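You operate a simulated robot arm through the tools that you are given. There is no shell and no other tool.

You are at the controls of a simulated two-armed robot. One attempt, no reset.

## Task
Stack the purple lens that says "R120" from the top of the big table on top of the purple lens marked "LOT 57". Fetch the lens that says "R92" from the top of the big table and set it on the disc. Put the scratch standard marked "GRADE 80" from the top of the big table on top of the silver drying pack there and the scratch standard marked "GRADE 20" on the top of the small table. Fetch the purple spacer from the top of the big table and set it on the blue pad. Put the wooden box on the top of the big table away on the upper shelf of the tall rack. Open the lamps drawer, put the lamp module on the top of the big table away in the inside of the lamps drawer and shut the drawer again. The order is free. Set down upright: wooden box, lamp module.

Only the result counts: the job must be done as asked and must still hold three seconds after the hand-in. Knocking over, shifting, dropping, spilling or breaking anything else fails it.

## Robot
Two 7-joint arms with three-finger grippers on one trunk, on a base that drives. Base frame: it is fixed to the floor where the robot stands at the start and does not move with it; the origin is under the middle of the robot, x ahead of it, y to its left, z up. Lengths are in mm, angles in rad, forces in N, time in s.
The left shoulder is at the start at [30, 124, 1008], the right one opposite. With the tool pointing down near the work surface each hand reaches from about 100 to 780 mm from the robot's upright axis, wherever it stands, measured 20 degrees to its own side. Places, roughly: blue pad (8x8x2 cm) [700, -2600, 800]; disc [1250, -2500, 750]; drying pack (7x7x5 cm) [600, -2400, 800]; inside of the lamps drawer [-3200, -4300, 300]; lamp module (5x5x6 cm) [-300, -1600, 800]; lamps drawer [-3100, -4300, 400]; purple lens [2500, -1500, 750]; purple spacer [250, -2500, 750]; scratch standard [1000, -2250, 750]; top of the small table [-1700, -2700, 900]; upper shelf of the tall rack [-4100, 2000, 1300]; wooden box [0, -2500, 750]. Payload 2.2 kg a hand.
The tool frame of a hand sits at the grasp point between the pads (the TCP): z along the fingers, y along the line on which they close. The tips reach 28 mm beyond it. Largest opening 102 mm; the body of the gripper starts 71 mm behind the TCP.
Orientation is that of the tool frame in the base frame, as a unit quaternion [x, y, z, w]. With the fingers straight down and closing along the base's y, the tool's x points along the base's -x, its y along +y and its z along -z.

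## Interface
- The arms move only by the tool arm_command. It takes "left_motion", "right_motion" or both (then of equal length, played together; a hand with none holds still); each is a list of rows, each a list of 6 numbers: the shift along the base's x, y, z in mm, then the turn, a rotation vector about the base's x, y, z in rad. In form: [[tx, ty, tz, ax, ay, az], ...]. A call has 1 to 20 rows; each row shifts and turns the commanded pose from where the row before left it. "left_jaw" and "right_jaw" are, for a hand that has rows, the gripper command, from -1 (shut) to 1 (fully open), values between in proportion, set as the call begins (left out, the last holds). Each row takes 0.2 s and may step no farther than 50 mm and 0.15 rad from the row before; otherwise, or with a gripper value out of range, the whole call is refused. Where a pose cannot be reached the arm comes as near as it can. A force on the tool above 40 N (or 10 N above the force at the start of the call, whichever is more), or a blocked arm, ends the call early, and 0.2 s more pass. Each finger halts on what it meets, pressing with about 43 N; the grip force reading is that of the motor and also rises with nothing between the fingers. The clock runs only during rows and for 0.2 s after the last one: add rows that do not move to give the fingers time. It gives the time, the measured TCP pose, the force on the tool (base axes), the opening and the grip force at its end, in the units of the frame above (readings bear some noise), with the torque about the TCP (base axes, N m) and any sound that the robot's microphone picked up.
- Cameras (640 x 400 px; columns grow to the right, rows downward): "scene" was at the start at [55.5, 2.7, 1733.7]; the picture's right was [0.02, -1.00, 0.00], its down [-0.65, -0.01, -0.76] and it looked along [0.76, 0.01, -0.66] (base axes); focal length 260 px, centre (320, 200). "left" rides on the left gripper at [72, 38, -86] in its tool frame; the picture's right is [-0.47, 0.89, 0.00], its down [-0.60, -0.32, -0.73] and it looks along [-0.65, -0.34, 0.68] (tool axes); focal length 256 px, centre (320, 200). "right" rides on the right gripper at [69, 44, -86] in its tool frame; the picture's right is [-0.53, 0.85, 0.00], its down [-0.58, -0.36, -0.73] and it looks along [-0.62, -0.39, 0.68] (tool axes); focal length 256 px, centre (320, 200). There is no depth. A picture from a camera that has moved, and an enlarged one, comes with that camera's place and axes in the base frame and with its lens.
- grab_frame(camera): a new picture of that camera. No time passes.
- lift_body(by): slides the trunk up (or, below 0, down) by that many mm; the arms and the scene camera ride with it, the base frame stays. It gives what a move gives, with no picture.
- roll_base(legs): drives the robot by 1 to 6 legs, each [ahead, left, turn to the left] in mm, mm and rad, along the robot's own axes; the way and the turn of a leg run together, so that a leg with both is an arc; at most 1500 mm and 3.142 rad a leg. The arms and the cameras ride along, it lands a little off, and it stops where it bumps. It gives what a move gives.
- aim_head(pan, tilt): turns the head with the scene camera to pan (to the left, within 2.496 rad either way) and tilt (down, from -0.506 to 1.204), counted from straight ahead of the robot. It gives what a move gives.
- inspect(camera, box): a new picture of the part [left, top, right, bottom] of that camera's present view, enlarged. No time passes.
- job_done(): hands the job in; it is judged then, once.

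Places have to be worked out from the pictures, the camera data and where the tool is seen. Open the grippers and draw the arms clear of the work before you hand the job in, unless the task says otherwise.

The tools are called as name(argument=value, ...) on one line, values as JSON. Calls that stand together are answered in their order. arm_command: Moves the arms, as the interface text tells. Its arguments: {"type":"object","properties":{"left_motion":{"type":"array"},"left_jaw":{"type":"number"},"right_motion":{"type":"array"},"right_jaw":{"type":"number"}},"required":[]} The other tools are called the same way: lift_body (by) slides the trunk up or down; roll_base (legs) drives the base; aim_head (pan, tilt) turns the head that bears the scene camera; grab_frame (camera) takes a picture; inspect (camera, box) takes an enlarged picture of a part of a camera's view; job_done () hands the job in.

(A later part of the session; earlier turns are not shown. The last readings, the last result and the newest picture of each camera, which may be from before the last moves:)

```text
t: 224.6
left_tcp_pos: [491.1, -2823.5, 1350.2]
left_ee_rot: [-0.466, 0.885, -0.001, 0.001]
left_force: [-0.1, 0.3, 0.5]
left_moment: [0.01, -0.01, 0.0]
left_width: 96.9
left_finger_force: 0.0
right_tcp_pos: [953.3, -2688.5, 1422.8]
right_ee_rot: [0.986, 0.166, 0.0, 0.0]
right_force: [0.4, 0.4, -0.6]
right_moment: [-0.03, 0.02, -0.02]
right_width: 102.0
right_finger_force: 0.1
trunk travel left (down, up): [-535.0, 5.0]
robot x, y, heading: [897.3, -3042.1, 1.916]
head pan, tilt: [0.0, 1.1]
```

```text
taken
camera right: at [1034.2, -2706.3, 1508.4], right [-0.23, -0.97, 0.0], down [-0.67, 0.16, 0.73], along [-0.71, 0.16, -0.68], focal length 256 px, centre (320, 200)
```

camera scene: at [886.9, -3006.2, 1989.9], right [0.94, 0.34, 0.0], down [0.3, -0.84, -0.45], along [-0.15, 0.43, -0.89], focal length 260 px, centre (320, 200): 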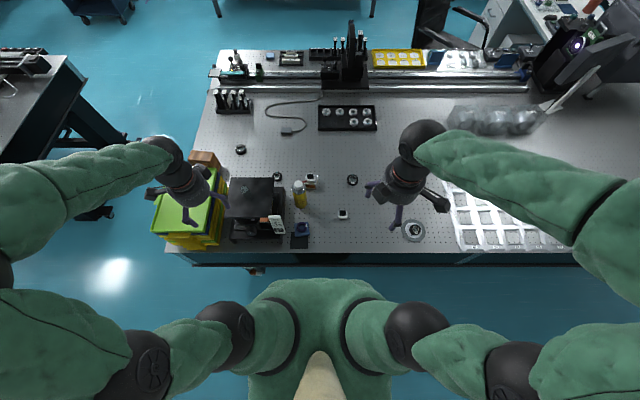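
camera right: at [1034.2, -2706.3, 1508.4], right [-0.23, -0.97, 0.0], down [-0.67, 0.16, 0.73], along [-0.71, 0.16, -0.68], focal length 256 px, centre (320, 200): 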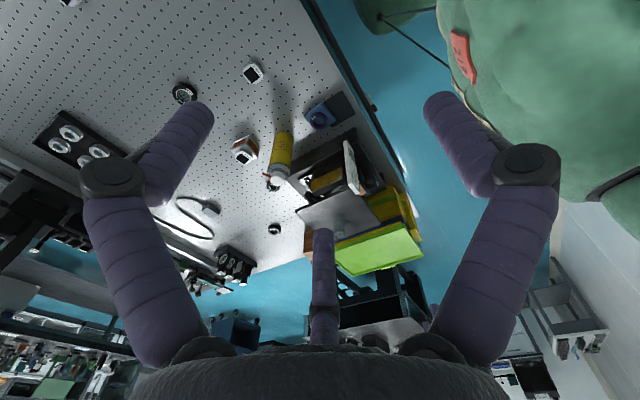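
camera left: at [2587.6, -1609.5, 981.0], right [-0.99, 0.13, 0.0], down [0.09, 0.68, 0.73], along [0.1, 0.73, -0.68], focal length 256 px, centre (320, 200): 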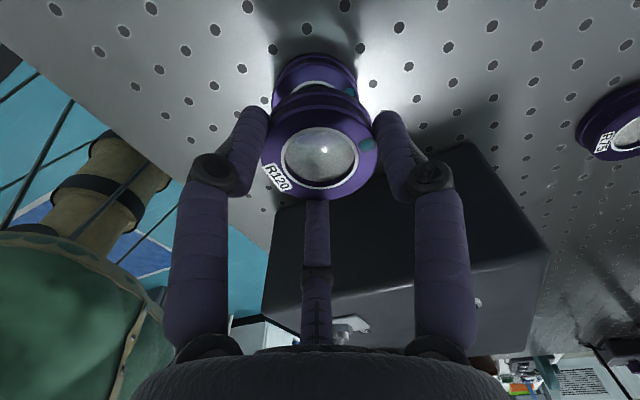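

inspect(camera="scene", box=[320, 195, 370, 235])

lift_body(by=-180)

arm_command(right_motion=[[-26.2, 42.6, 0, 0, 0, 0], [-26.2, 42.6, 0, 0, 0, 0], [-26.2, 42.6, 0, 0, 0, 0], [-26.2, 42.6, 0, 0, 0, 0], [-26.2, 42.6, 0, 0, 0, 0], [0, 0, -50, 0, 0, 0], [0, 0, -50, 0, 0, 0], [0, 0, -50, 0, 0, 0], [0, 0, -50, 0, 0, 0], [0, 0, 0, 0, 0, 0]])

grab_frame(camera="right")

grab_frame(camera="scene")

```text
10.00 times, centred on (345, 215) of scene
camera zoom: at [886.9, -3006.2, 1989.9], right [0.94, 0.34, 0.0], down [0.3, -0.84, -0.45], along [-0.15, 0.43, -0.89], focal length 2602 px, centre (70, 50)
```

zoom: 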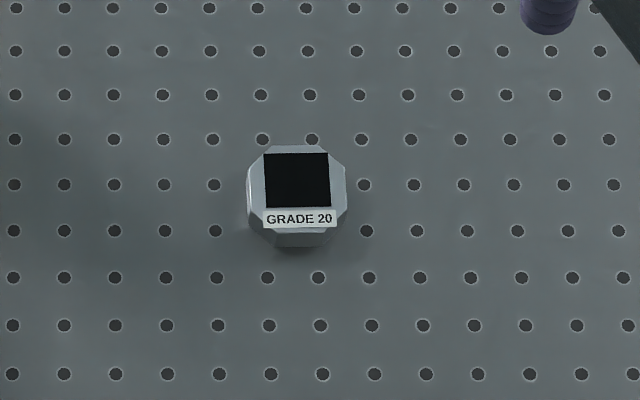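

```text
t: 226.6
left_tcp_pos: [490.2, -2823.5, 1170.9]
left_ee_rot: [-0.465, 0.885, 0.0, 0.0]
left_force: [-0.8, -0.6, -0.3]
left_moment: [0.03, 0.01, 0.02]
left_width: 96.9
left_finger_force: 0.0
right_tcp_pos: [953.6, -2689.6, 1243.3]
right_ee_rot: [0.986, 0.166, 0.001, 0.001]
right_force: [0.6, -0.2, -0.2]
right_moment: [0.0, 0.01, -0.02]
right_width: 102.0
right_finger_force: 0.0
trunk travel left (down, up): [-355.0, 185.0]
robot x, y, heading: [900.8, -3037.2, 1.912]
head pan, tilt: [0.0, 1.1]
```

```text
t: 228.8
left_tcp_pos: [491.7, -2825.2, 1171.3]
left_ee_rot: [-0.466, 0.885, 0.001, 0.0]
left_force: [-0.7, 1.2, -0.8]
left_moment: [-0.01, -0.03, 0.0]
left_width: 96.9
left_finger_force: 0.0
right_tcp_pos: [824.7, -2472.6, 1043.4]
right_ee_rot: [0.986, 0.167, 0.0, 0.0]
right_force: [0.6, 0.3, -0.2]
right_moment: [0.02, 0.01, -0.01]
right_width: 101.9
right_finger_force: 0.0
trunk travel left (down, up): [-355.0, 185.0]
robot x, y, heading: [895.8, -3039.3, 1.913]
head pan, tilt: [0.0, 1.1]
```

```text
taken
camera right: at [905.7, -2490.8, 1129.5], right [-0.23, -0.97, 0.0], down [-0.66, 0.15, 0.73], along [-0.71, 0.17, -0.68], focal length 256 px, centre (320, 200)
```

right: 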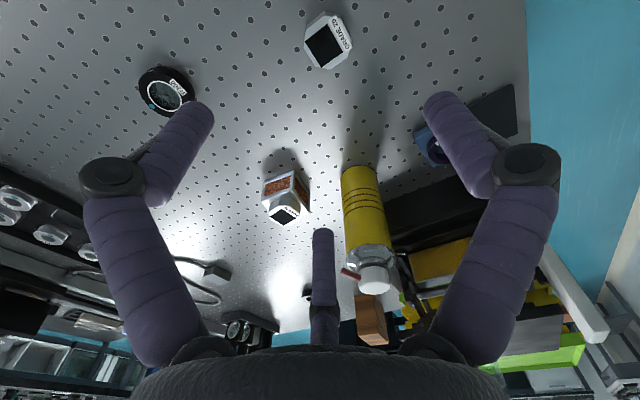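

```text
taken
camera scene: at [887.6, -3009.2, 1810.0], right [0.94, 0.34, 0.0], down [0.3, -0.84, -0.45], along [-0.15, 0.43, -0.89], focal length 260 px, centre (320, 200)
```

scene: 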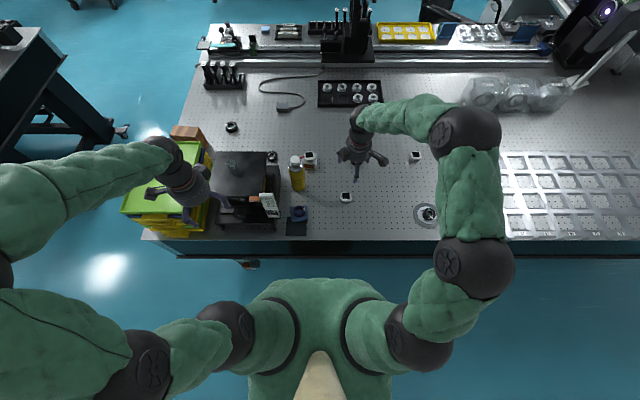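

GRADE 20 ≈ (822,-2476.5). I align, descend and grasp.

arm_command(right_motion=[[-2.5, -3.5, -45, 0, 0, 0], [0, 0, -48, 0, 0, 0], [0, 0, -48, 0, 0, 0], [0, 0, -40, 0, 0, 0], [0, 0, -27, 0, 0, 0], [0, 0, 0, 0, 0, 0]])

grab_frame(camera="right")

```text
t: 230.2
left_tcp_pos: [490.1, -2825.2, 1170.6]
left_ee_rot: [-0.466, 0.885, 0.0, 0.001]
left_force: [0.6, 0.1, -0.2]
left_moment: [0.03, 0.01, -0.01]
left_width: 96.8
left_finger_force: 0.2
right_tcp_pos: [819.8, -2481.3, 835.5]
right_ee_rot: [0.986, 0.166, 0.0, 0.0]
right_force: [-0.6, -1.2, 0.5]
right_moment: [-0.03, 0.01, 0.03]
right_width: 102.0
right_finger_force: 0.0
trunk travel left (down, up): [-355.0, 185.0]
robot x, y, heading: [897.4, -3042.0, 1.913]
head pan, tilt: [0.0, 1.1]
```

```text
taken
camera right: at [900.7, -2499.0, 920.7], right [-0.23, -0.97, 0.0], down [-0.66, 0.16, 0.73], along [-0.71, 0.17, -0.68], focal length 256 px, centre (320, 200)
```

right: 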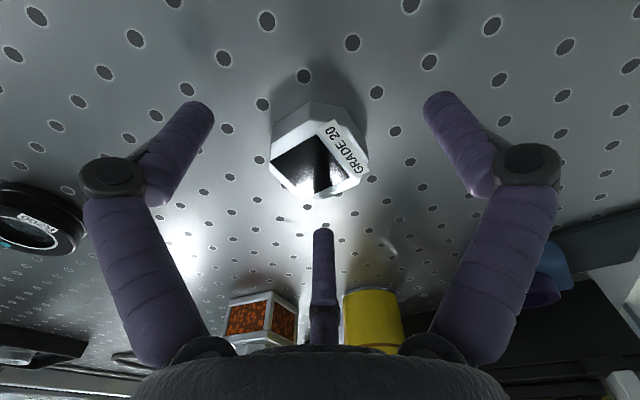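

arm_command(right_motion=[[0, 2, 0, 0, 0, 0], [0, 0, 0, 0, 0, 0], [0, 0, 0, 0, 0, 0], [0, 0, 0, 0, 0, 0], [0, 0, 0, 0, 0, 0]], right_jaw=-1)

arm_command(right_motion=[[0, 0, 40, 0, 0, 0], [0, 0, 50, 0, 0, 0], [0, 0, 50, 0, 0, 0], [0, 0, 50, 0, 0, 0], [0, 0, 50, 0, 0, 0], [0, 0, 50, 0, 0, 0]])

grab_frame(camera="right")

```text
t: 231.4
left_tcp_pos: [490.3, -2825.0, 1171.0]
left_ee_rot: [-0.466, 0.885, 0.0, 0.0]
left_force: [-0.5, 0.3, 0.4]
left_moment: [0.03, 0.03, -0.02]
left_width: 96.7
left_finger_force: 0.0
right_tcp_pos: [820.7, -2478.3, 835.0]
right_ee_rot: [0.986, 0.166, 0.0, 0.0]
right_force: [-0.9, 2.8, 5.8]
right_moment: [0.1, 0.05, 0.0]
right_width: 49.3
right_finger_force: 43.0
trunk travel left (down, up): [-355.0, 185.0]
robot x, y, heading: [893.8, -3040.8, 1.913]
head pan, tilt: [0.0, 1.1]
```

```text
t: 232.8
left_tcp_pos: [490.8, -2825.5, 1172.1]
left_ee_rot: [-0.466, 0.885, 0.001, 0.0]
left_force: [0.2, -0.5, -0.5]
left_moment: [0.04, 0.01, -0.03]
left_width: 97.0
left_finger_force: 0.0
right_tcp_pos: [817.5, -2476.5, 1127.9]
right_ee_rot: [0.986, 0.167, 0.0, 0.001]
right_force: [0.0, -0.1, -0.5]
right_moment: [0.01, 0.01, 0.01]
right_width: 49.5
right_finger_force: 43.0
trunk travel left (down, up): [-355.0, 185.0]
robot x, y, heading: [899.6, -3039.7, 1.909]
head pan, tilt: [0.0, 1.1]
```

```text
taken
camera right: at [898.1, -2494.1, 1214.1], right [-0.23, -0.97, 0.0], down [-0.66, 0.16, 0.73], along [-0.71, 0.16, -0.68], focal length 256 px, centre (320, 200)
```

right: 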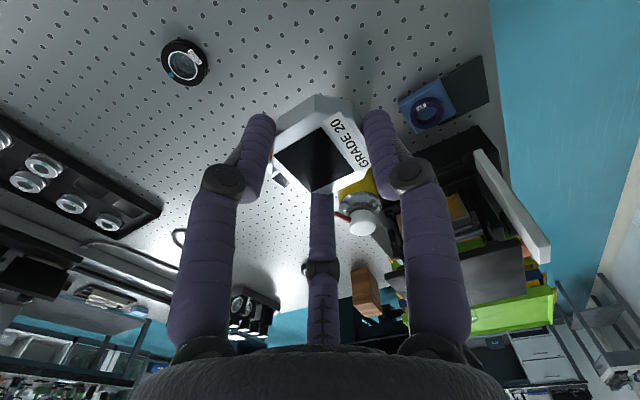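

GRADE 20 is held. I retract the right hand, raise the trunk, restore the left hand's orientation, and drive to the right end for the box.

arm_command(right_motion=[[17, -46, 0, 0, 0, 0], [17, -46, 0, 0, 0, 0], [17, -46, 0, 0, 0, 0], [17, -46, 0, 0, 0, 0]])

lift_body(by=180)

arm_command(left_motion=[[0, 0, 0, 0, 0, 0.135], [0, 0, 0, 0, 0, 0.135], [0, 0, 0, 0, 0, 0.135], [0, 0, 0, 0, 0, 0.135], [0, 0, 0, 0, 0, 0.135], [0, 0, 0, 0, 0, 0.135], [0, 0, 0, 0, 0, 0.135]], left_jaw=1)

roll_base(legs=[[-60, 0, 0.01], [0, 1110, 0], [750, 0, 0], [0, 0, -1.57]])

aim_head(pan=0, tilt=1.1)

grab_frame(camera="scene")

```text
t: 233.8
left_tcp_pos: [489.9, -2826.4, 1170.4]
left_ee_rot: [-0.465, 0.885, 0.0, 0.0]
left_force: [0.6, -0.2, 0.0]
left_moment: [0.06, -0.01, 0.03]
left_width: 97.1
left_finger_force: 0.1
right_tcp_pos: [890.8, -2663.0, 1127.8]
right_ee_rot: [0.986, 0.167, 0.0, -0.001]
right_force: [0.7, -0.2, -1.3]
right_moment: [0.02, 0.01, -0.01]
right_width: 49.4
right_finger_force: 42.2
trunk travel left (down, up): [-355.0, 185.0]
robot x, y, heading: [897.3, -3039.8, 1.914]
head pan, tilt: [0.0, 1.1]
```

```text
t: 235.8
left_tcp_pos: [492.6, -2823.6, 1351.6]
left_ee_rot: [-0.465, 0.885, -0.001, 0.001]
left_force: [0.1, -0.3, 0.4]
left_moment: [0.02, 0.01, 0.01]
left_width: 96.9
left_finger_force: 0.1
right_tcp_pos: [890.3, -2660.9, 1305.9]
right_ee_rot: [0.986, 0.166, 0.0, 0.0]
right_force: [0.0, 0.2, -0.9]
right_moment: [-0.02, 0.01, -0.02]
right_width: 49.2
right_finger_force: 42.8
trunk travel left (down, up): [-535.0, 5.0]
robot x, y, heading: [896.0, -3044.3, 1.915]
head pan, tilt: [0.0, 1.1]
```

```text
t: 237.4
left_tcp_pos: [491.1, -2824.5, 1351.5]
left_ee_rot: [0.818, -0.575, 0.0, -0.001]
left_force: [0.9, 0.1, -0.1]
left_moment: [0.0, -0.01, 0.0]
left_width: 101.8
left_finger_force: 0.0
right_tcp_pos: [890.6, -2660.7, 1307.7]
right_ee_rot: [0.986, 0.167, 0.0, 0.001]
right_force: [-0.6, -0.2, -1.1]
right_moment: [-0.02, 0.0, 0.0]
right_width: 49.2
right_finger_force: 42.5
trunk travel left (down, up): [-535.0, 5.0]
robot x, y, heading: [896.3, -3043.2, 1.913]
head pan, tilt: [0.0, 1.1]
```

```text
t: 251.2
left_tcp_pos: [-216.1, -2383.5, 1350.7]
left_ee_rot: [-0.195, 0.981, -0.001, 0.0]
left_force: [0.2, -0.3, -0.1]
left_moment: [-0.01, 0.0, -0.01]
left_width: 102.1
left_finger_force: 0.0
right_tcp_pos: [-32.8, -2774.4, 1308.1]
right_ee_rot: [0.829, -0.56, 0.0, 0.0]
right_force: [-0.7, -0.7, -0.8]
right_moment: [0.01, -0.02, 0.0]
right_width: 49.2
right_finger_force: 43.2
trunk travel left (down, up): [-535.0, 5.0]
robot x, y, heading: [-411.1, -2799.4, 0.389]
head pan, tilt: [0.0, 1.1]
```

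```text
t: 251.8
left_tcp_pos: [-216.7, -2383.6, 1351.0]
left_ee_rot: [-0.195, 0.981, 0.0, 0.0]
left_force: [0.3, -0.3, -0.4]
left_moment: [-0.01, 0.01, 0.02]
left_width: 102.2
left_finger_force: 0.1
right_tcp_pos: [-34.8, -2774.0, 1307.2]
right_ee_rot: [0.829, -0.56, -0.001, 0.001]
right_force: [-0.1, 0.5, -1.3]
right_moment: [-0.01, 0.01, 0.02]
right_width: 49.5
right_finger_force: 42.9
trunk travel left (down, up): [-535.0, 5.0]
robot x, y, heading: [-409.5, -2803.0, 0.389]
head pan, tilt: [0.0, 1.1]
```

```text
taken
camera scene: at [-380.3, -2786.4, 1989.9], right [0.38, -0.93, 0.0], down [-0.82, -0.34, -0.45], along [0.42, 0.17, -0.89], focal length 260 px, centre (320, 200)
```

scene: 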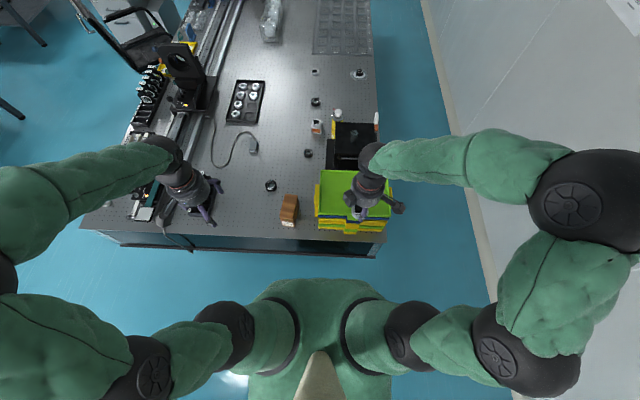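

The box is visible ahead-left. I straighten, move a little closer, lower the trunk and look at the box with the left wrist camera.

roll_base(legs=[[60, 0, -0.04]])

lift_body(by=-180)

inspect(camera="scene", box=[250, 150, 350, 230])

grab_frame(camera="left")

```text
t: 252.8
left_tcp_pos: [-144.7, -2370.3, 1351.7]
left_ee_rot: [-0.175, 0.985, 0.0, 0.001]
left_force: [-0.9, 0.0, 0.5]
left_moment: [-0.01, -0.04, 0.0]
left_width: 102.1
left_finger_force: 0.1
right_tcp_pos: [21.2, -2767.5, 1307.2]
right_ee_rot: [0.818, -0.575, 0.0, -0.001]
right_force: [-0.5, 0.1, -1.3]
right_moment: [-0.04, -0.05, -0.01]
right_width: 49.4
right_finger_force: 42.9
trunk travel left (down, up): [-535.0, 5.0]
robot x, y, heading: [-356.8, -2783.1, 0.352]
head pan, tilt: [0.0, 1.1]
```

```text
t: 254.8
left_tcp_pos: [-143.6, -2369.3, 1171.4]
left_ee_rot: [-0.174, 0.985, 0.0, 0.0]
left_force: [0.2, -0.2, -0.2]
left_moment: [-0.04, 0.0, 0.0]
left_width: 102.2
left_finger_force: 0.0
right_tcp_pos: [22.0, -2767.9, 1127.8]
right_ee_rot: [0.817, -0.576, 0.0, 0.0]
right_force: [0.1, 0.6, -1.0]
right_moment: [0.01, 0.02, 0.03]
right_width: 49.2
right_finger_force: 42.9
trunk travel left (down, up): [-355.0, 185.0]
robot x, y, heading: [-354.8, -2778.5, 0.346]
head pan, tilt: [0.0, 1.1]
```

```text
5.00 times, centred on (300, 190) of scene
camera zoom: at [-324.6, -2766.1, 1810.1], right [0.34, -0.94, 0.0], down [-0.84, -0.31, -0.45], along [0.43, 0.16, -0.89], focal length 1301 px, centre (420, 250)
```

zoom: 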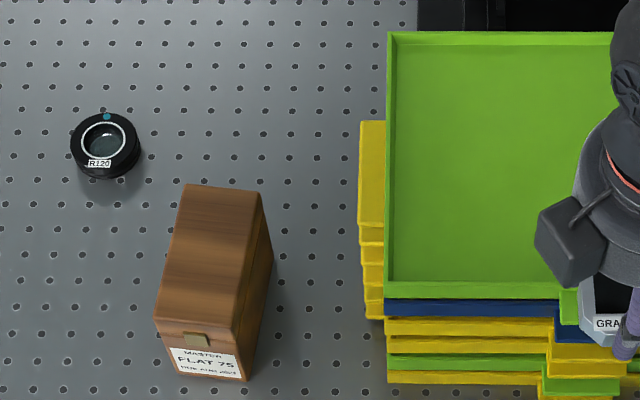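

```text
taken
camera left: at [-224.1, -2356.8, 1256.9], right [0.13, 0.99, 0.0], down [0.68, -0.09, 0.73], along [0.73, -0.1, -0.68], focal length 256 px, centre (320, 200)
```

left: 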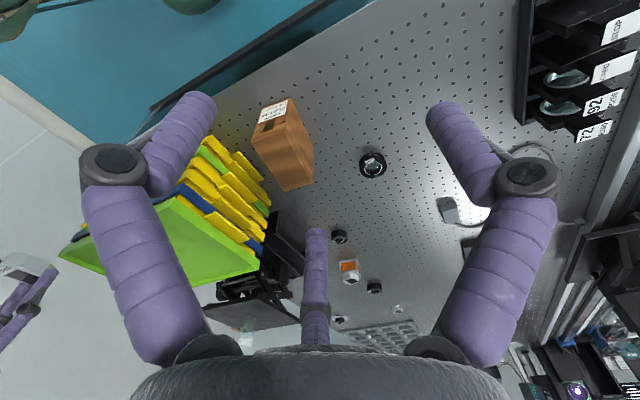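

Box centre ≈ (55,-2449), axis ≈ 0.26 rad. I bring the left hand above it, aligned with it.

arm_command(left_motion=[[39.7, -16, 0, 0, 0, -0.0176], [39.7, -16, 0, 0, 0, -0.0176], [39.7, -16, 0, 0, 0, -0.0176], [39.7, -16, 0, 0, 0, -0.0176], [39.7, -16, 0, 0, 0, -0.0176], [0, 0, -50, 0, 0, 0], [0, 0, -30, 0, 0, 0], [0, 0, 0, 0, 0, 0]])

grab_frame(camera="left")

inspect(camera="left", box=[220, 0, 420, 125])

inspect(camera="scene", box=[230, 120, 370, 240])

```text
t: 256.6
left_tcp_pos: [54.0, -2448.7, 1093.1]
left_ee_rot: [-0.131, 0.991, 0.0, 0.001]
left_force: [0.9, -0.1, 0.7]
left_moment: [-0.01, -0.02, -0.02]
left_width: 102.0
left_finger_force: 0.1
right_tcp_pos: [23.5, -2767.4, 1127.8]
right_ee_rot: [0.817, -0.576, 0.0, 0.001]
right_force: [-0.2, 0.5, -0.4]
right_moment: [0.02, 0.0, 0.0]
right_width: 49.5
right_finger_force: 43.5
trunk travel left (down, up): [-355.0, 185.0]
robot x, y, heading: [-358.6, -2777.4, 0.346]
head pan, tilt: [0.0, 1.1]
```

```text
taken
camera left: at [-24.9, -2428.8, 1178.1], right [0.22, 0.98, 0.0], down [0.66, -0.15, 0.73], along [0.71, -0.16, -0.68], focal length 256 px, centre (320, 200)
```

left: 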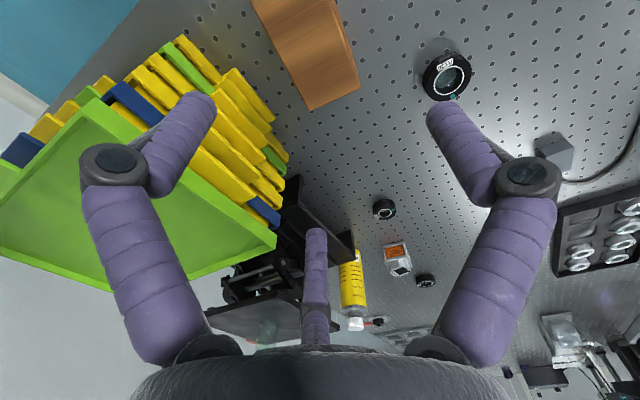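

```text
3.20 times, centred on (320, 62) of left
camera zoom: at [-24.9, -2428.8, 1178.1], right [0.22, 0.98, 0.0], down [0.66, -0.15, 0.73], along [0.71, -0.16, -0.68], focal length 819 px, centre (320, 640)
```

zoom: 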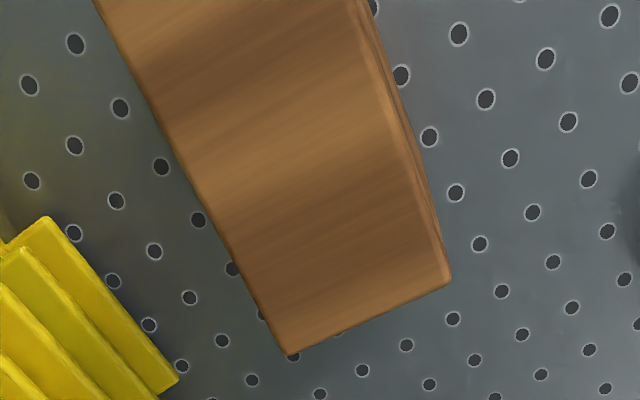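

```text
3.33 times, centred on (300, 180) of scene
camera zoom: at [-325.0, -2765.9, 1810.0], right [0.34, -0.94, 0.0], down [-0.84, -0.31, -0.45], along [0.43, 0.16, -0.89], focal length 867 px, centre (387, 267)
```

zoom: 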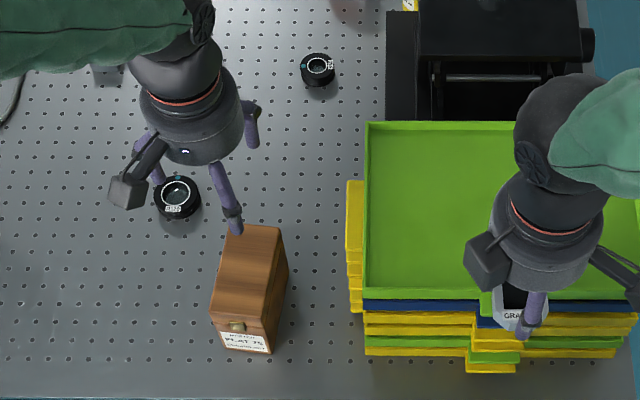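

Box confirmed; I shift 5 mm sideways and descend until the tips are just above its top.

arm_command(left_motion=[[-1, -4.8, -45, 0, 0, -0.02], [0, 0, -45, 0, 0, 0], [0, 0, -45, 0, 0, 0], [0, 0, -20, 0, 0, 0], [0, 0, 0, 0, 0, 0]])

grab_frame(camera="left")

inspect(camera="scene", box=[230, 130, 350, 230])

```text
t: 257.8
left_tcp_pos: [50.7, -2453.6, 937.3]
left_ee_rot: [-0.121, 0.993, 0.0, 0.0]
left_force: [-0.5, -0.3, 0.4]
left_moment: [0.01, 0.01, 0.02]
left_width: 102.1
left_finger_force: 0.0
right_tcp_pos: [23.8, -2767.8, 1127.4]
right_ee_rot: [0.817, -0.576, 0.0, 0.001]
right_force: [-0.5, -0.5, -0.8]
right_moment: [-0.03, -0.02, 0.0]
right_width: 49.1
right_finger_force: 43.2
trunk travel left (down, up): [-355.0, 185.0]
robot x, y, heading: [-354.9, -2779.1, 0.349]
head pan, tilt: [0.0, 1.1]
```

```text
taken
camera left: at [-26.9, -2431.6, 1022.9], right [0.24, 0.97, 0.0], down [0.66, -0.16, 0.73], along [0.71, -0.17, -0.68], focal length 256 px, centre (320, 200)
```

left: 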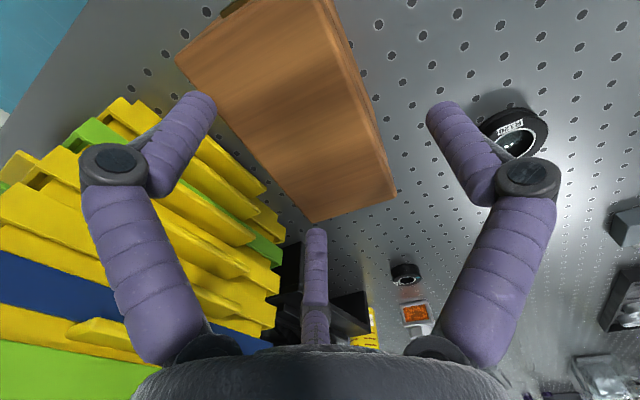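

```text
4.00 times, centred on (290, 180) of scene
camera zoom: at [-324.4, -2766.3, 1810.0], right [0.34, -0.94, 0.0], down [-0.84, -0.31, -0.45], along [0.43, 0.16, -0.89], focal length 1041 px, centre (440, 280)
```

zoom: 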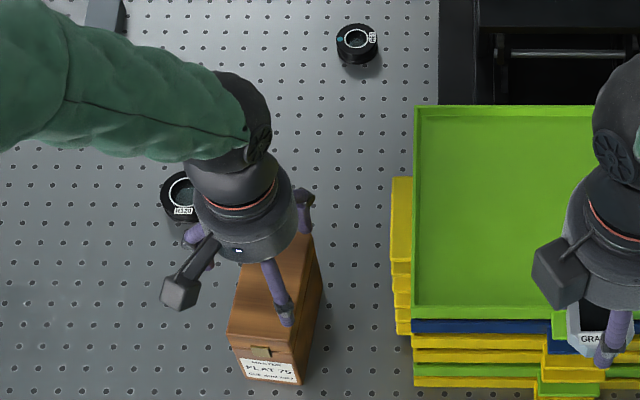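

The visual fingers seem to overlap the box top, so I descend slowly with small steps, watching the force.

arm_command(left_motion=[[0, 0, -6, 0, 0, 0], [0, 0, -6, 0, 0, 0], [0, 0, -6, 0, 0, 0], [0, 0, 0, 0, 0, 0]])

arm_command(left_motion=[[0, 0, -5, 0, 0, 0], [0, 0, -5, 0, 0, 0], [0, 0, -5, 0, 0, 0], [0, 0, 0, 0, 0, 0]])

inspect(camera="left", box=[120, 0, 520, 250])

```text
t: 258.5
left_tcp_pos: [53.0, -2454.0, 930.2]
left_ee_rot: [-0.122, 0.993, 0.001, 0.001]
left_force: [-11.6, -6.8, 29.1]
left_moment: [-1.32, 1.61, -0.2]
left_width: 102.5
left_finger_force: 0.1
right_tcp_pos: [21.3, -2769.2, 1127.1]
right_ee_rot: [0.818, -0.576, 0.0, 0.0]
right_force: [-0.1, -0.6, -0.9]
right_moment: [0.0, 0.03, 0.04]
right_width: 49.3
right_finger_force: 43.2
trunk travel left (down, up): [-355.0, 185.0]
robot x, y, heading: [-356.8, -2776.5, 0.349]
head pan, tilt: [0.0, 1.1]
stopped in row 3 (left hand): the force on the tool passed its limit at 47 N (the readings are from after the stop); the commanded pose is now the measured one
```

```text
t: 258.8
left_tcp_pos: [53.4, -2451.7, 929.2]
left_ee_rot: [-0.122, 0.993, 0.003, 0.003]
left_force: [-5.3, -3.5, 23.3]
left_moment: [-1.07, 1.28, -0.11]
left_width: 102.4
left_finger_force: 0.3
right_tcp_pos: [22.5, -2768.8, 1127.1]
right_ee_rot: [0.817, -0.576, 0.0, -0.001]
right_force: [0.1, -1.2, -1.4]
right_moment: [0.0, 0.03, -0.01]
right_width: 49.2
right_finger_force: 42.5
trunk travel left (down, up): [-355.0, 185.0]
robot x, y, heading: [-357.9, -2778.1, 0.35]
head pan, tilt: [0.0, 1.1]
stopped in row 1 (left hand): the force on the tool passed its limit at 47 N (the readings are from after the stop); the commanded pose is now the measured one
```

```text
1.60 times, centred on (320, 125) of left
camera zoom: at [-24.8, -2432.4, 1014.7], right [0.24, 0.97, 0.01], down [0.66, -0.17, 0.73], along [0.71, -0.17, -0.68], focal length 410 px, centre (320, 320)
```

zoom: 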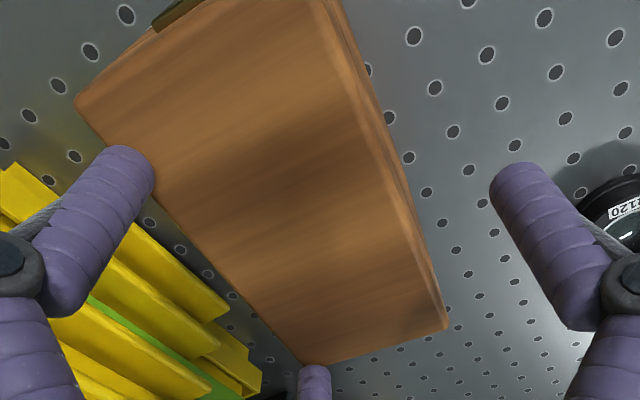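

The contact torque shows all three fingers are real (like a three-jaw chuck), so the box must be gripped with two fingers on its sides and one at its end. From the wrist view: centre ≈ (53,-2458), angle ≈ 0.205, 124×63, top z≈901. I rise, rotate by −0.56 rad and shift toward its near end.

arm_command(left_motion=[[0, 0, 25, 0, 0, 0], [0, 0, 25, 0, 0, 0], [-5.7, -2.7, 0, 0, 0, -0.1408], [-5.7, -2.7, 0, 0, 0, -0.1408], [-5.7, -2.7, 0, 0, 0, -0.1408], [-5.7, -2.7, 0, 0, 0, -0.1408], [0, 0, 0, 0, 0, 0]])

grab_frame(camera="left")

inspect(camera="scene", box=[230, 130, 350, 230])

```text
t: 260.4
left_tcp_pos: [33.9, -2463.7, 978.8]
left_ee_rot: [0.161, 0.987, 0.002, 0.003]
left_force: [-0.4, -0.4, -0.4]
left_moment: [-0.02, 0.0, -0.01]
left_width: 102.3
left_finger_force: 0.0
right_tcp_pos: [23.5, -2767.9, 1127.2]
right_ee_rot: [0.818, -0.576, 0.0, 0.0]
right_force: [0.3, -0.6, -0.7]
right_moment: [0.0, -0.01, -0.04]
right_width: 49.4
right_finger_force: 43.0
trunk travel left (down, up): [-355.0, 185.0]
robot x, y, heading: [-352.0, -2774.8, 0.349]
head pan, tilt: [0.0, 1.1]
```

```text
taken
camera left: at [-23.3, -2403.2, 1064.0], right [0.72, 0.69, 0.01], down [0.47, -0.49, 0.73], along [0.51, -0.53, -0.68], focal length 256 px, centre (320, 200)
```

left: 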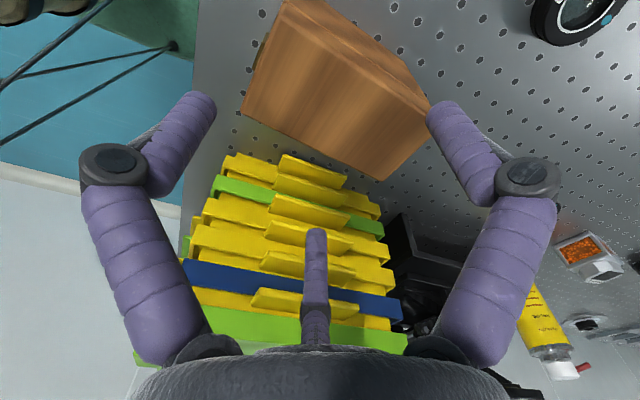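

```text
4.00 times, centred on (290, 180) of scene
camera zoom: at [-324.2, -2766.0, 1809.9], right [0.34, -0.94, 0.0], down [-0.84, -0.31, -0.45], along [0.43, 0.16, -0.89], focal length 1041 px, centre (440, 280)
```

zoom: 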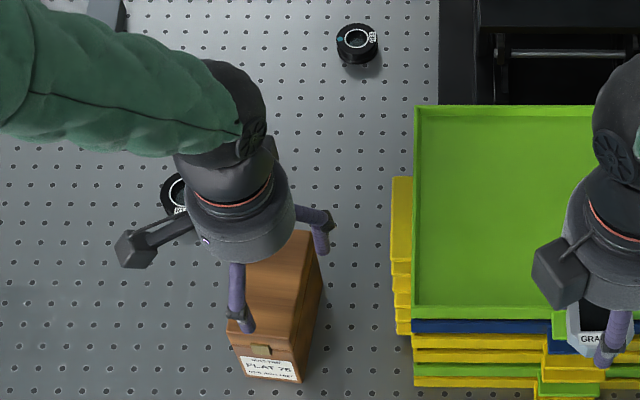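

Geometry checks out: two fingers straddle the box sides with ~11 mm to spare and the third is beyond its end. I descend carefully.

arm_command(left_motion=[[-2, 0.5, -20, 0, 0, 0], [0, 0, -20, 0, 0, 0], [0, 0, -12, 0, 0, 0], [0, 0, -12, 0, 0, 0], [0, 0, 0, 0, 0, 0]])

arm_command(left_motion=[[0, 0, -15, 0, 0, 0], [0, 0, -20, 0, 0, 0], [0, 0, -20, 0, 0, 0], [0, 0, 0, 0, 0, 0]])

grab_frame(camera="left")

inspect(camera="scene", box=[230, 130, 350, 230])

```text
t: 261.6
left_tcp_pos: [31.0, -2463.2, 912.7]
left_ee_rot: [0.159, 0.987, 0.001, 0.003]
left_force: [0.0, 1.2, -0.4]
left_moment: [0.02, 0.01, -0.01]
left_width: 102.0
left_finger_force: 0.0
right_tcp_pos: [23.6, -2768.4, 1127.2]
right_ee_rot: [0.818, -0.576, -0.001, 0.001]
right_force: [-0.3, 0.1, -0.5]
right_moment: [-0.01, -0.03, -0.02]
right_width: 49.3
right_finger_force: 43.0
trunk travel left (down, up): [-355.0, 185.0]
robot x, y, heading: [-354.8, -2783.4, 0.349]
head pan, tilt: [0.0, 1.1]
```

```text
t: 262.6
left_tcp_pos: [31.3, -2463.4, 860.6]
left_ee_rot: [0.158, 0.987, 0.004, 0.004]
left_force: [-6.4, 3.2, 31.1]
left_moment: [0.16, 0.12, 0.25]
left_width: 103.1
left_finger_force: 8.4
right_tcp_pos: [20.8, -2768.4, 1129.0]
right_ee_rot: [0.818, -0.576, 0.0, -0.001]
right_force: [-0.4, -0.3, -0.7]
right_moment: [0.03, 0.03, -0.02]
right_width: 49.5
right_finger_force: 43.2
trunk travel left (down, up): [-355.0, 185.0]
robot x, y, heading: [-357.1, -2779.7, 0.35]
head pan, tilt: [0.0, 1.1]
```

```text
taken
camera left: at [-26.2, -2403.7, 945.2], right [0.72, 0.7, 0.01], down [0.47, -0.49, 0.73], along [0.52, -0.52, -0.68], focal length 256 px, centre (320, 200)
```

left: 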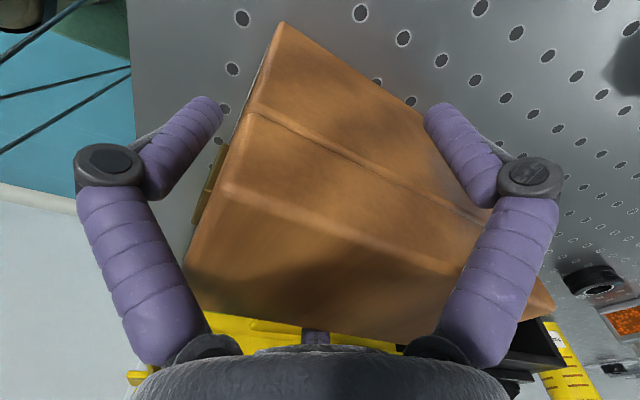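

```text
4.00 times, centred on (290, 180) of scene
camera zoom: at [-327.3, -2767.2, 1810.4], right [0.34, -0.94, 0.0], down [-0.84, -0.31, -0.46], along [0.43, 0.16, -0.89], focal length 1041 px, centre (440, 280)
```

zoom: 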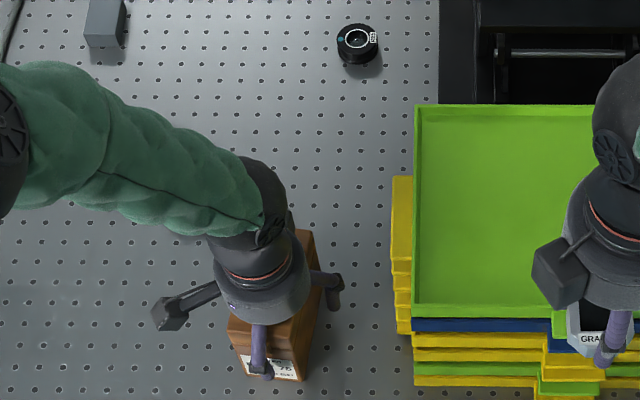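

The knuckles touch the box top at TCP 860, so I rise 9 mm and close.

arm_command(left_motion=[[0, 0, 9, 0, 0, 0], [0, 0, 0, 0, 0, 0]])

arm_command(left_motion=[[0, 0, 0, 0, 0, 0], [0, 0, 0, 0, 0, 0], [0, 0, 0, 0, 0, 0], [0, 0, 0, 0, 0, 0], [0, 0, 0, 0, 0, 0]], left_jaw=-1)

grab_frame(camera="left")

inspect(camera="scene", box=[230, 130, 350, 230])

```text
t: 263.2
left_tcp_pos: [30.0, -2465.5, 866.2]
left_ee_rot: [0.159, 0.987, 0.001, 0.002]
left_force: [0.0, 0.0, 0.2]
left_moment: [-0.01, -0.01, 0.0]
left_width: 102.0
left_finger_force: 0.0
right_tcp_pos: [23.3, -2767.3, 1127.0]
right_ee_rot: [0.817, -0.576, -0.001, 0.0]
right_force: [1.0, -0.5, -0.9]
right_moment: [0.03, 0.04, 0.03]
right_width: 49.1
right_finger_force: 43.1
trunk travel left (down, up): [-355.0, 185.0]
robot x, y, heading: [-357.2, -2781.8, 0.352]
head pan, tilt: [0.0, 1.1]
```

```text
t: 264.4
left_tcp_pos: [31.3, -2464.5, 868.6]
left_ee_rot: [0.159, 0.987, 0.002, 0.004]
left_force: [-0.1, 0.3, 19.5]
left_moment: [-0.57, 0.0, 0.02]
left_width: 72.8
left_finger_force: 43.1
right_tcp_pos: [21.4, -2767.8, 1127.5]
right_ee_rot: [0.818, -0.576, 0.0, 0.0]
right_force: [-0.3, 0.8, -0.8]
right_moment: [-0.03, 0.02, 0.02]
right_width: 49.4
right_finger_force: 42.8
trunk travel left (down, up): [-355.0, 185.0]
robot x, y, heading: [-356.5, -2779.5, 0.352]
head pan, tilt: [0.0, 1.1]
```

```text
taken
camera left: at [-25.7, -2404.1, 953.6], right [0.72, 0.69, 0.01], down [0.47, -0.49, 0.73], along [0.51, -0.52, -0.68], focal length 256 px, centre (320, 200)
```

left: 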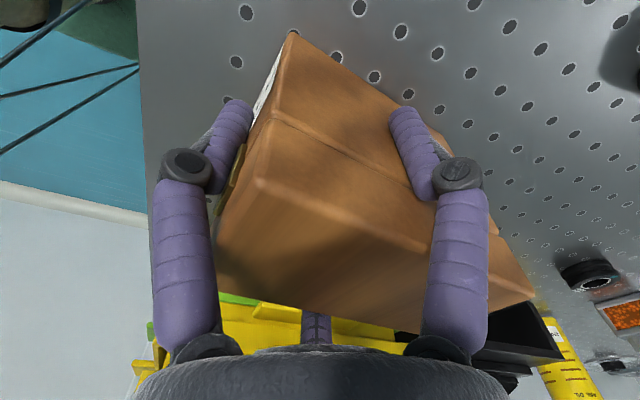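

```text
4.00 times, centred on (290, 180) of scene
camera zoom: at [-325.8, -2767.1, 1810.1], right [0.34, -0.94, 0.0], down [-0.84, -0.31, -0.45], along [0.43, 0.16, -0.89], focal length 1041 px, centre (440, 280)
```

zoom: 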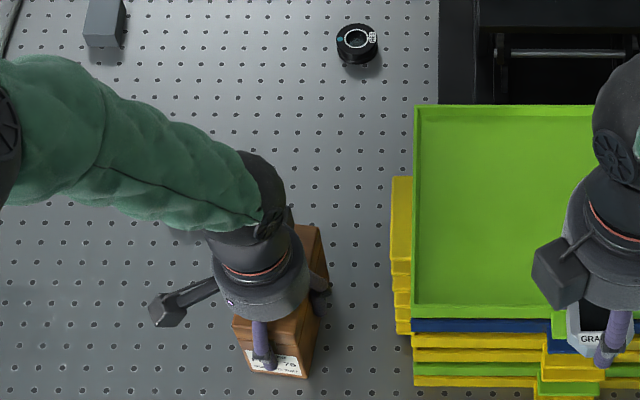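

Gripped at 72.8 mm. I lift a little and check.

arm_command(left_motion=[[0, 0, 10, 0, 0, 0], [0, 0, 15, 0, 0, 0], [0, 0, 0, 0, 0, 0], [0, 0, 0, 0, 0, 0]])

grab_frame(camera="left")

inspect(camera="scene", box=[230, 130, 350, 230])

```text
t: 265.4
left_tcp_pos: [29.5, -2464.1, 893.1]
left_ee_rot: [0.159, 0.987, 0.001, 0.002]
left_force: [-0.6, -0.1, -5.0]
left_moment: [-0.04, 0.11, 0.0]
left_width: 73.0
left_finger_force: 42.6
right_tcp_pos: [21.8, -2768.4, 1125.9]
right_ee_rot: [0.818, -0.576, -0.001, 0.0]
right_force: [-0.3, 0.0, -1.6]
right_moment: [-0.02, -0.06, 0.0]
right_width: 49.4
right_finger_force: 43.0
trunk travel left (down, up): [-355.0, 185.0]
robot x, y, heading: [-356.6, -2777.5, 0.352]
head pan, tilt: [0.0, 1.1]
```

```text
taken
camera left: at [-26.3, -2403.4, 977.9], right [0.72, 0.69, 0.0], down [0.47, -0.49, 0.73], along [0.51, -0.52, -0.68], focal length 256 px, centre (320, 200)
```

left: 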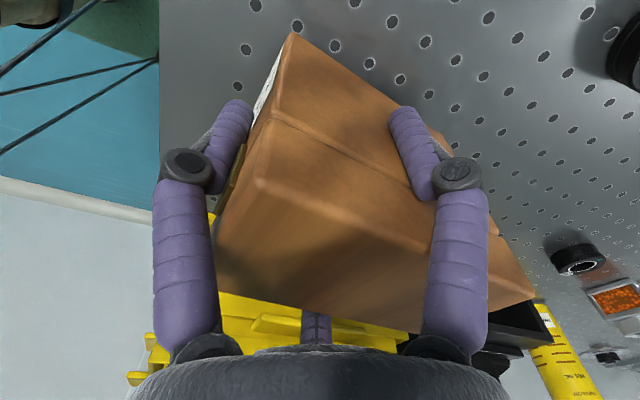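

```text
4.00 times, centred on (290, 180) of scene
camera zoom: at [-324.6, -2766.1, 1809.9], right [0.34, -0.94, 0.0], down [-0.84, -0.31, -0.45], along [0.43, 0.16, -0.89], focal length 1041 px, centre (440, 280)
```

zoom: 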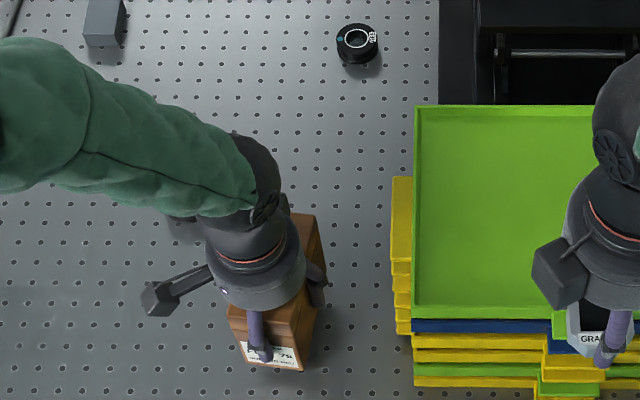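

The box (~0.5 kg) is held firmly. I raise it, pull it in, raise the trunk, back to mid-corridor and look toward the small table.

arm_command(left_motion=[[0, 0, 50, 0, 0, 0], [0, 0, 50, 0, 0, 0], [0, 0, 50, 0, 0, 0], [0, 0, 50, 0, 0, 0], [-42, -15, 0, 0, 0, 0], [-42, -15, 0, 0, 0, 0], [0, 0, 0, 0, 0, 0]])

lift_body(by=180)

roll_base(legs=[[-100, 0, 0]])

aim_head(pan=2.45, tilt=0.6)

grab_frame(camera="scene")

aim_head(pan=-2.45, tilt=0.6)

grab_frame(camera="scene")

```text
t: 267.0
left_tcp_pos: [-52.1, -2494.4, 1090.0]
left_ee_rot: [0.159, 0.987, 0.001, 0.002]
left_force: [0.6, 0.3, -5.0]
left_moment: [-0.04, 0.15, 0.0]
left_width: 72.6
left_finger_force: 43.4
right_tcp_pos: [23.6, -2768.0, 1125.4]
right_ee_rot: [0.818, -0.575, -0.001, 0.003]
right_force: [1.4, -0.8, -1.1]
right_moment: [0.0, 0.03, 0.01]
right_width: 49.5
right_finger_force: 42.6
trunk travel left (down, up): [-355.0, 185.0]
robot x, y, heading: [-359.3, -2778.9, 0.353]
head pan, tilt: [0.0, 1.1]
```

```text
t: 269.0
left_tcp_pos: [-53.8, -2494.8, 1269.8]
left_ee_rot: [0.159, 0.987, 0.001, 0.002]
left_force: [0.2, 0.1, -4.4]
left_moment: [0.0, 0.09, -0.01]
left_width: 72.8
left_finger_force: 43.6
right_tcp_pos: [22.5, -2767.8, 1306.8]
right_ee_rot: [0.818, -0.576, -0.001, 0.0]
right_force: [-0.7, 0.5, -1.1]
right_moment: [0.0, 0.0, 0.01]
right_width: 49.2
right_finger_force: 42.9
trunk travel left (down, up): [-535.0, 5.0]
robot x, y, heading: [-357.4, -2778.4, 0.352]
head pan, tilt: [0.0, 1.1]
```

```text
t: 270.2
left_tcp_pos: [-148.1, -2529.7, 1270.5]
left_ee_rot: [0.16, 0.987, 0.002, 0.004]
left_force: [-0.5, 0.0, -3.9]
left_moment: [0.0, 0.14, -0.01]
left_width: 72.6
left_finger_force: 43.1
right_tcp_pos: [-70.9, -2802.9, 1307.2]
right_ee_rot: [0.817, -0.576, 0.0, 0.001]
right_force: [1.0, -0.9, -1.9]
right_moment: [0.0, -0.02, 0.0]
right_width: 49.1
right_finger_force: 43.1
trunk travel left (down, up): [-535.0, 5.0]
robot x, y, heading: [-448.6, -2814.4, 0.345]
head pan, tilt: [0.0, 1.1]
```

```text
t: 272.4
left_tcp_pos: [-147.1, -2529.7, 1269.5]
left_ee_rot: [0.16, 0.987, 0.001, 0.003]
left_force: [0.0, 1.1, -5.4]
left_moment: [-0.04, 0.08, 0.0]
left_width: 72.7
left_finger_force: 43.1
right_tcp_pos: [-70.8, -2802.4, 1307.4]
right_ee_rot: [0.818, -0.575, 0.0, 0.001]
right_force: [-0.6, 0.3, -0.8]
right_moment: [0.02, 0.05, 0.01]
right_width: 49.5
right_finger_force: 43.5
trunk travel left (down, up): [-535.0, 5.0]
robot x, y, heading: [-451.0, -2814.8, 0.347]
head pan, tilt: [2.45, 0.6]
```

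```text
taken
camera scene: at [-561.4, -2792.4, 2028.6], right [0.33, 0.94, 0.0], down [0.53, -0.19, -0.83], along [-0.78, 0.28, -0.56], focal length 260 px, centre (320, 200)
```

scene: 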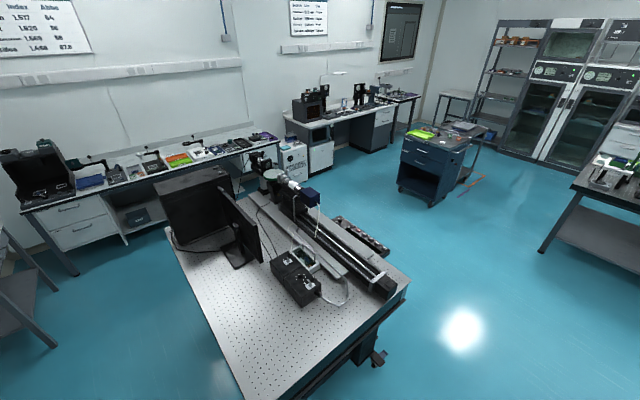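

```text
t: 276.3
left_tcp_pos: [-147.0, -2528.2, 1269.8]
left_ee_rot: [0.159, 0.987, 0.001, 0.004]
left_force: [-0.2, 0.2, -4.3]
left_moment: [-0.02, 0.12, 0.02]
left_width: 72.7
left_finger_force: 43.0
right_tcp_pos: [-71.5, -2802.6, 1306.8]
right_ee_rot: [0.817, -0.576, 0.0, 0.001]
right_force: [-0.7, -0.4, 0.2]
right_moment: [0.0, -0.02, -0.01]
right_width: 49.4
right_finger_force: 43.1
trunk travel left (down, up): [-535.0, 5.0]
robot x, y, heading: [-449.0, -2813.6, 0.35]
head pan, tilt: [-2.45, 0.6]
```

```text
taken
camera scene: at [-522.5, -2898.3, 2028.6], right [-0.86, 0.5, 0.0], down [0.28, 0.49, -0.83], along [-0.42, -0.71, -0.56], focal length 260 px, centre (320, 200)
```

scene: 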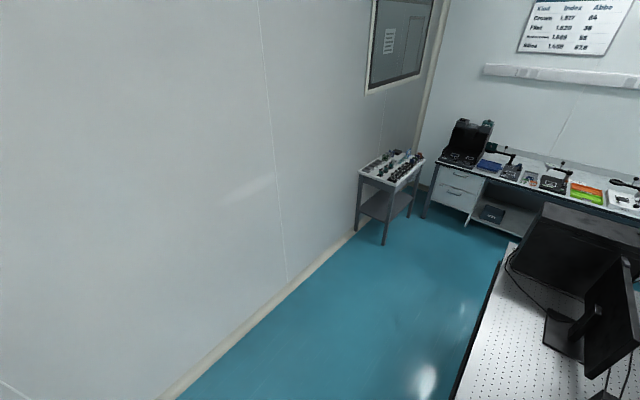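

The small table has a free perforated area near its corner toward me. I turn around in the corridor and approach it.

roll_base(legs=[[0, 0, 3.14], [170, -90, 0]])

aim_head(pan=0, tilt=1.0)

grab_frame(camera="scene")

```text
t: 285.1
left_tcp_pos: [-962.1, -3044.1, 1270.9]
left_ee_rot: [0.983, -0.183, -0.003, 0.002]
left_force: [-0.5, 0.6, -4.8]
left_moment: [0.04, -0.11, -0.02]
left_width: 72.6
left_finger_force: 43.0
right_tcp_pos: [-1023.2, -2768.6, 1306.6]
right_ee_rot: [0.596, 0.803, 0.001, 0.0]
right_force: [-0.3, -0.3, -0.3]
right_moment: [-0.02, 0.01, -0.02]
right_width: 49.3
right_finger_force: 43.0
trunk travel left (down, up): [-535.0, 5.0]
robot x, y, heading: [-644.1, -2775.1, -2.837]
head pan, tilt: [-2.45, 0.6]
```

```text
t: 287.3
left_tcp_pos: [-961.7, -3043.9, 1270.5]
left_ee_rot: [0.983, -0.185, -0.002, 0.001]
left_force: [-0.1, -0.5, -5.0]
left_moment: [0.01, -0.12, -0.02]
left_width: 72.6
left_finger_force: 43.6
right_tcp_pos: [-1024.8, -2767.3, 1306.6]
right_ee_rot: [0.596, 0.803, 0.001, 0.001]
right_force: [-0.1, 0.4, -1.1]
right_moment: [0.03, 0.0, 0.02]
right_width: 49.5
right_finger_force: 42.9
trunk travel left (down, up): [-535.0, 5.0]
robot x, y, heading: [-645.5, -2779.8, -2.838]
head pan, tilt: [0.0, 1.0]
```

```text
taken
camera scene: at [-682.2, -2787.4, 1996.5], right [-0.29, 0.96, 0.0], down [0.8, 0.25, -0.54], along [-0.52, -0.16, -0.84], focal length 260 px, centre (320, 200)
```

scene: 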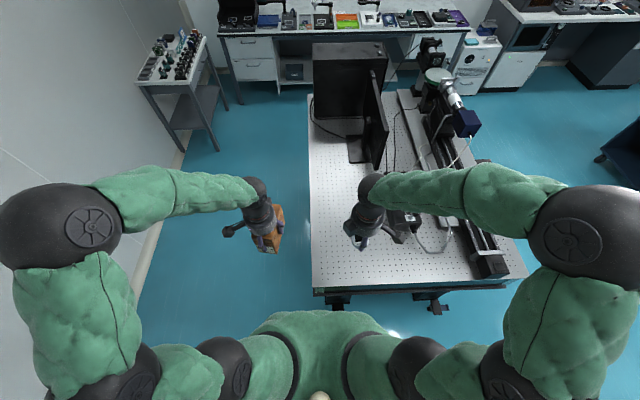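

The near edge of the small table lies just in front; a free spot is at about (-1110,-2790). I lower the trunk and move the right hand above it.

lift_body(by=-180)

arm_command(right_motion=[[-43, -11, 0, 0, 0, 0], [-43, -11, 0, 0, 0, 0], [0, 0, 0, 0, 0, 0]])

grab_frame(camera="right")

grab_frame(camera="scene")

```text
t: 289.3
left_tcp_pos: [-962.0, -3044.6, 1090.2]
left_ee_rot: [0.983, -0.184, -0.003, 0.001]
left_force: [-0.7, -0.4, -4.9]
left_moment: [0.03, -0.11, 0.01]
left_width: 72.5
left_finger_force: 43.2
right_tcp_pos: [-1024.7, -2767.4, 1126.6]
right_ee_rot: [0.596, 0.803, 0.0, 0.001]
right_force: [0.4, -0.2, -1.1]
right_moment: [-0.02, 0.01, 0.0]
right_width: 49.4
right_finger_force: 42.4
trunk travel left (down, up): [-355.0, 185.0]
robot x, y, heading: [-644.4, -2773.0, -2.842]
head pan, tilt: [0.0, 1.0]
```

```text
t: 290.1
left_tcp_pos: [-962.1, -3044.4, 1090.1]
left_ee_rot: [0.983, -0.184, -0.003, 0.001]
left_force: [0.7, -0.2, -4.5]
left_moment: [0.02, -0.11, -0.01]
left_width: 72.8
left_finger_force: 43.4
right_tcp_pos: [-1109.1, -2792.9, 1126.6]
right_ee_rot: [0.596, 0.803, 0.001, 0.001]
right_force: [-0.7, -0.3, -1.8]
right_moment: [-0.01, 0.01, -0.01]
right_width: 49.2
right_finger_force: 43.3
trunk travel left (down, up): [-355.0, 185.0]
robot x, y, heading: [-646.7, -2780.7, -2.839]
head pan, tilt: [0.0, 1.0]
```

```text
taken
camera right: at [-1087.3, -2713.4, 1213.2], right [0.96, -0.27, 0.0], down [-0.18, -0.66, 0.73], along [-0.19, -0.7, -0.68], focal length 256 px, centre (320, 200)
```

right: 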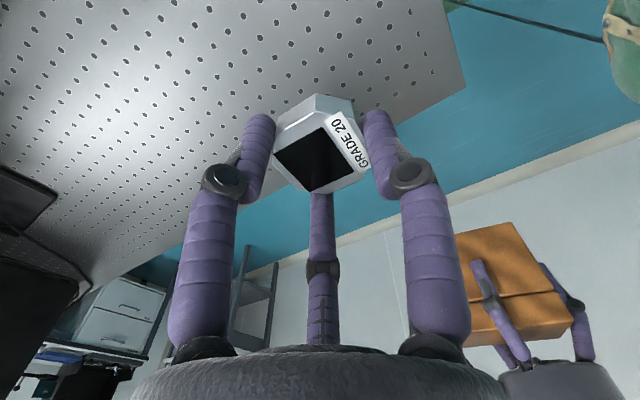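

```text
taken
camera scene: at [-680.8, -2787.0, 1816.6], right [-0.3, 0.96, 0.0], down [0.8, 0.25, -0.54], along [-0.52, -0.16, -0.84], focal length 260 px, centre (320, 200)
```

scene: 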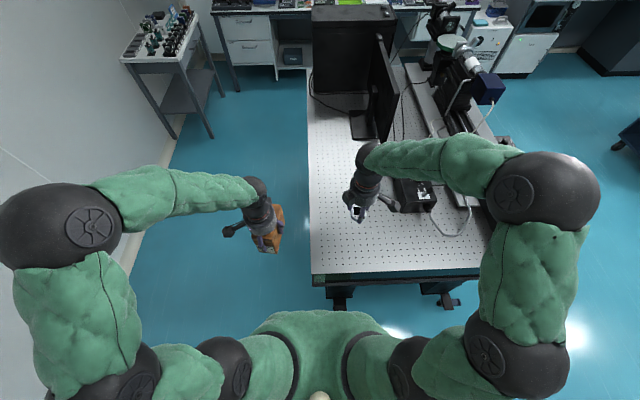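

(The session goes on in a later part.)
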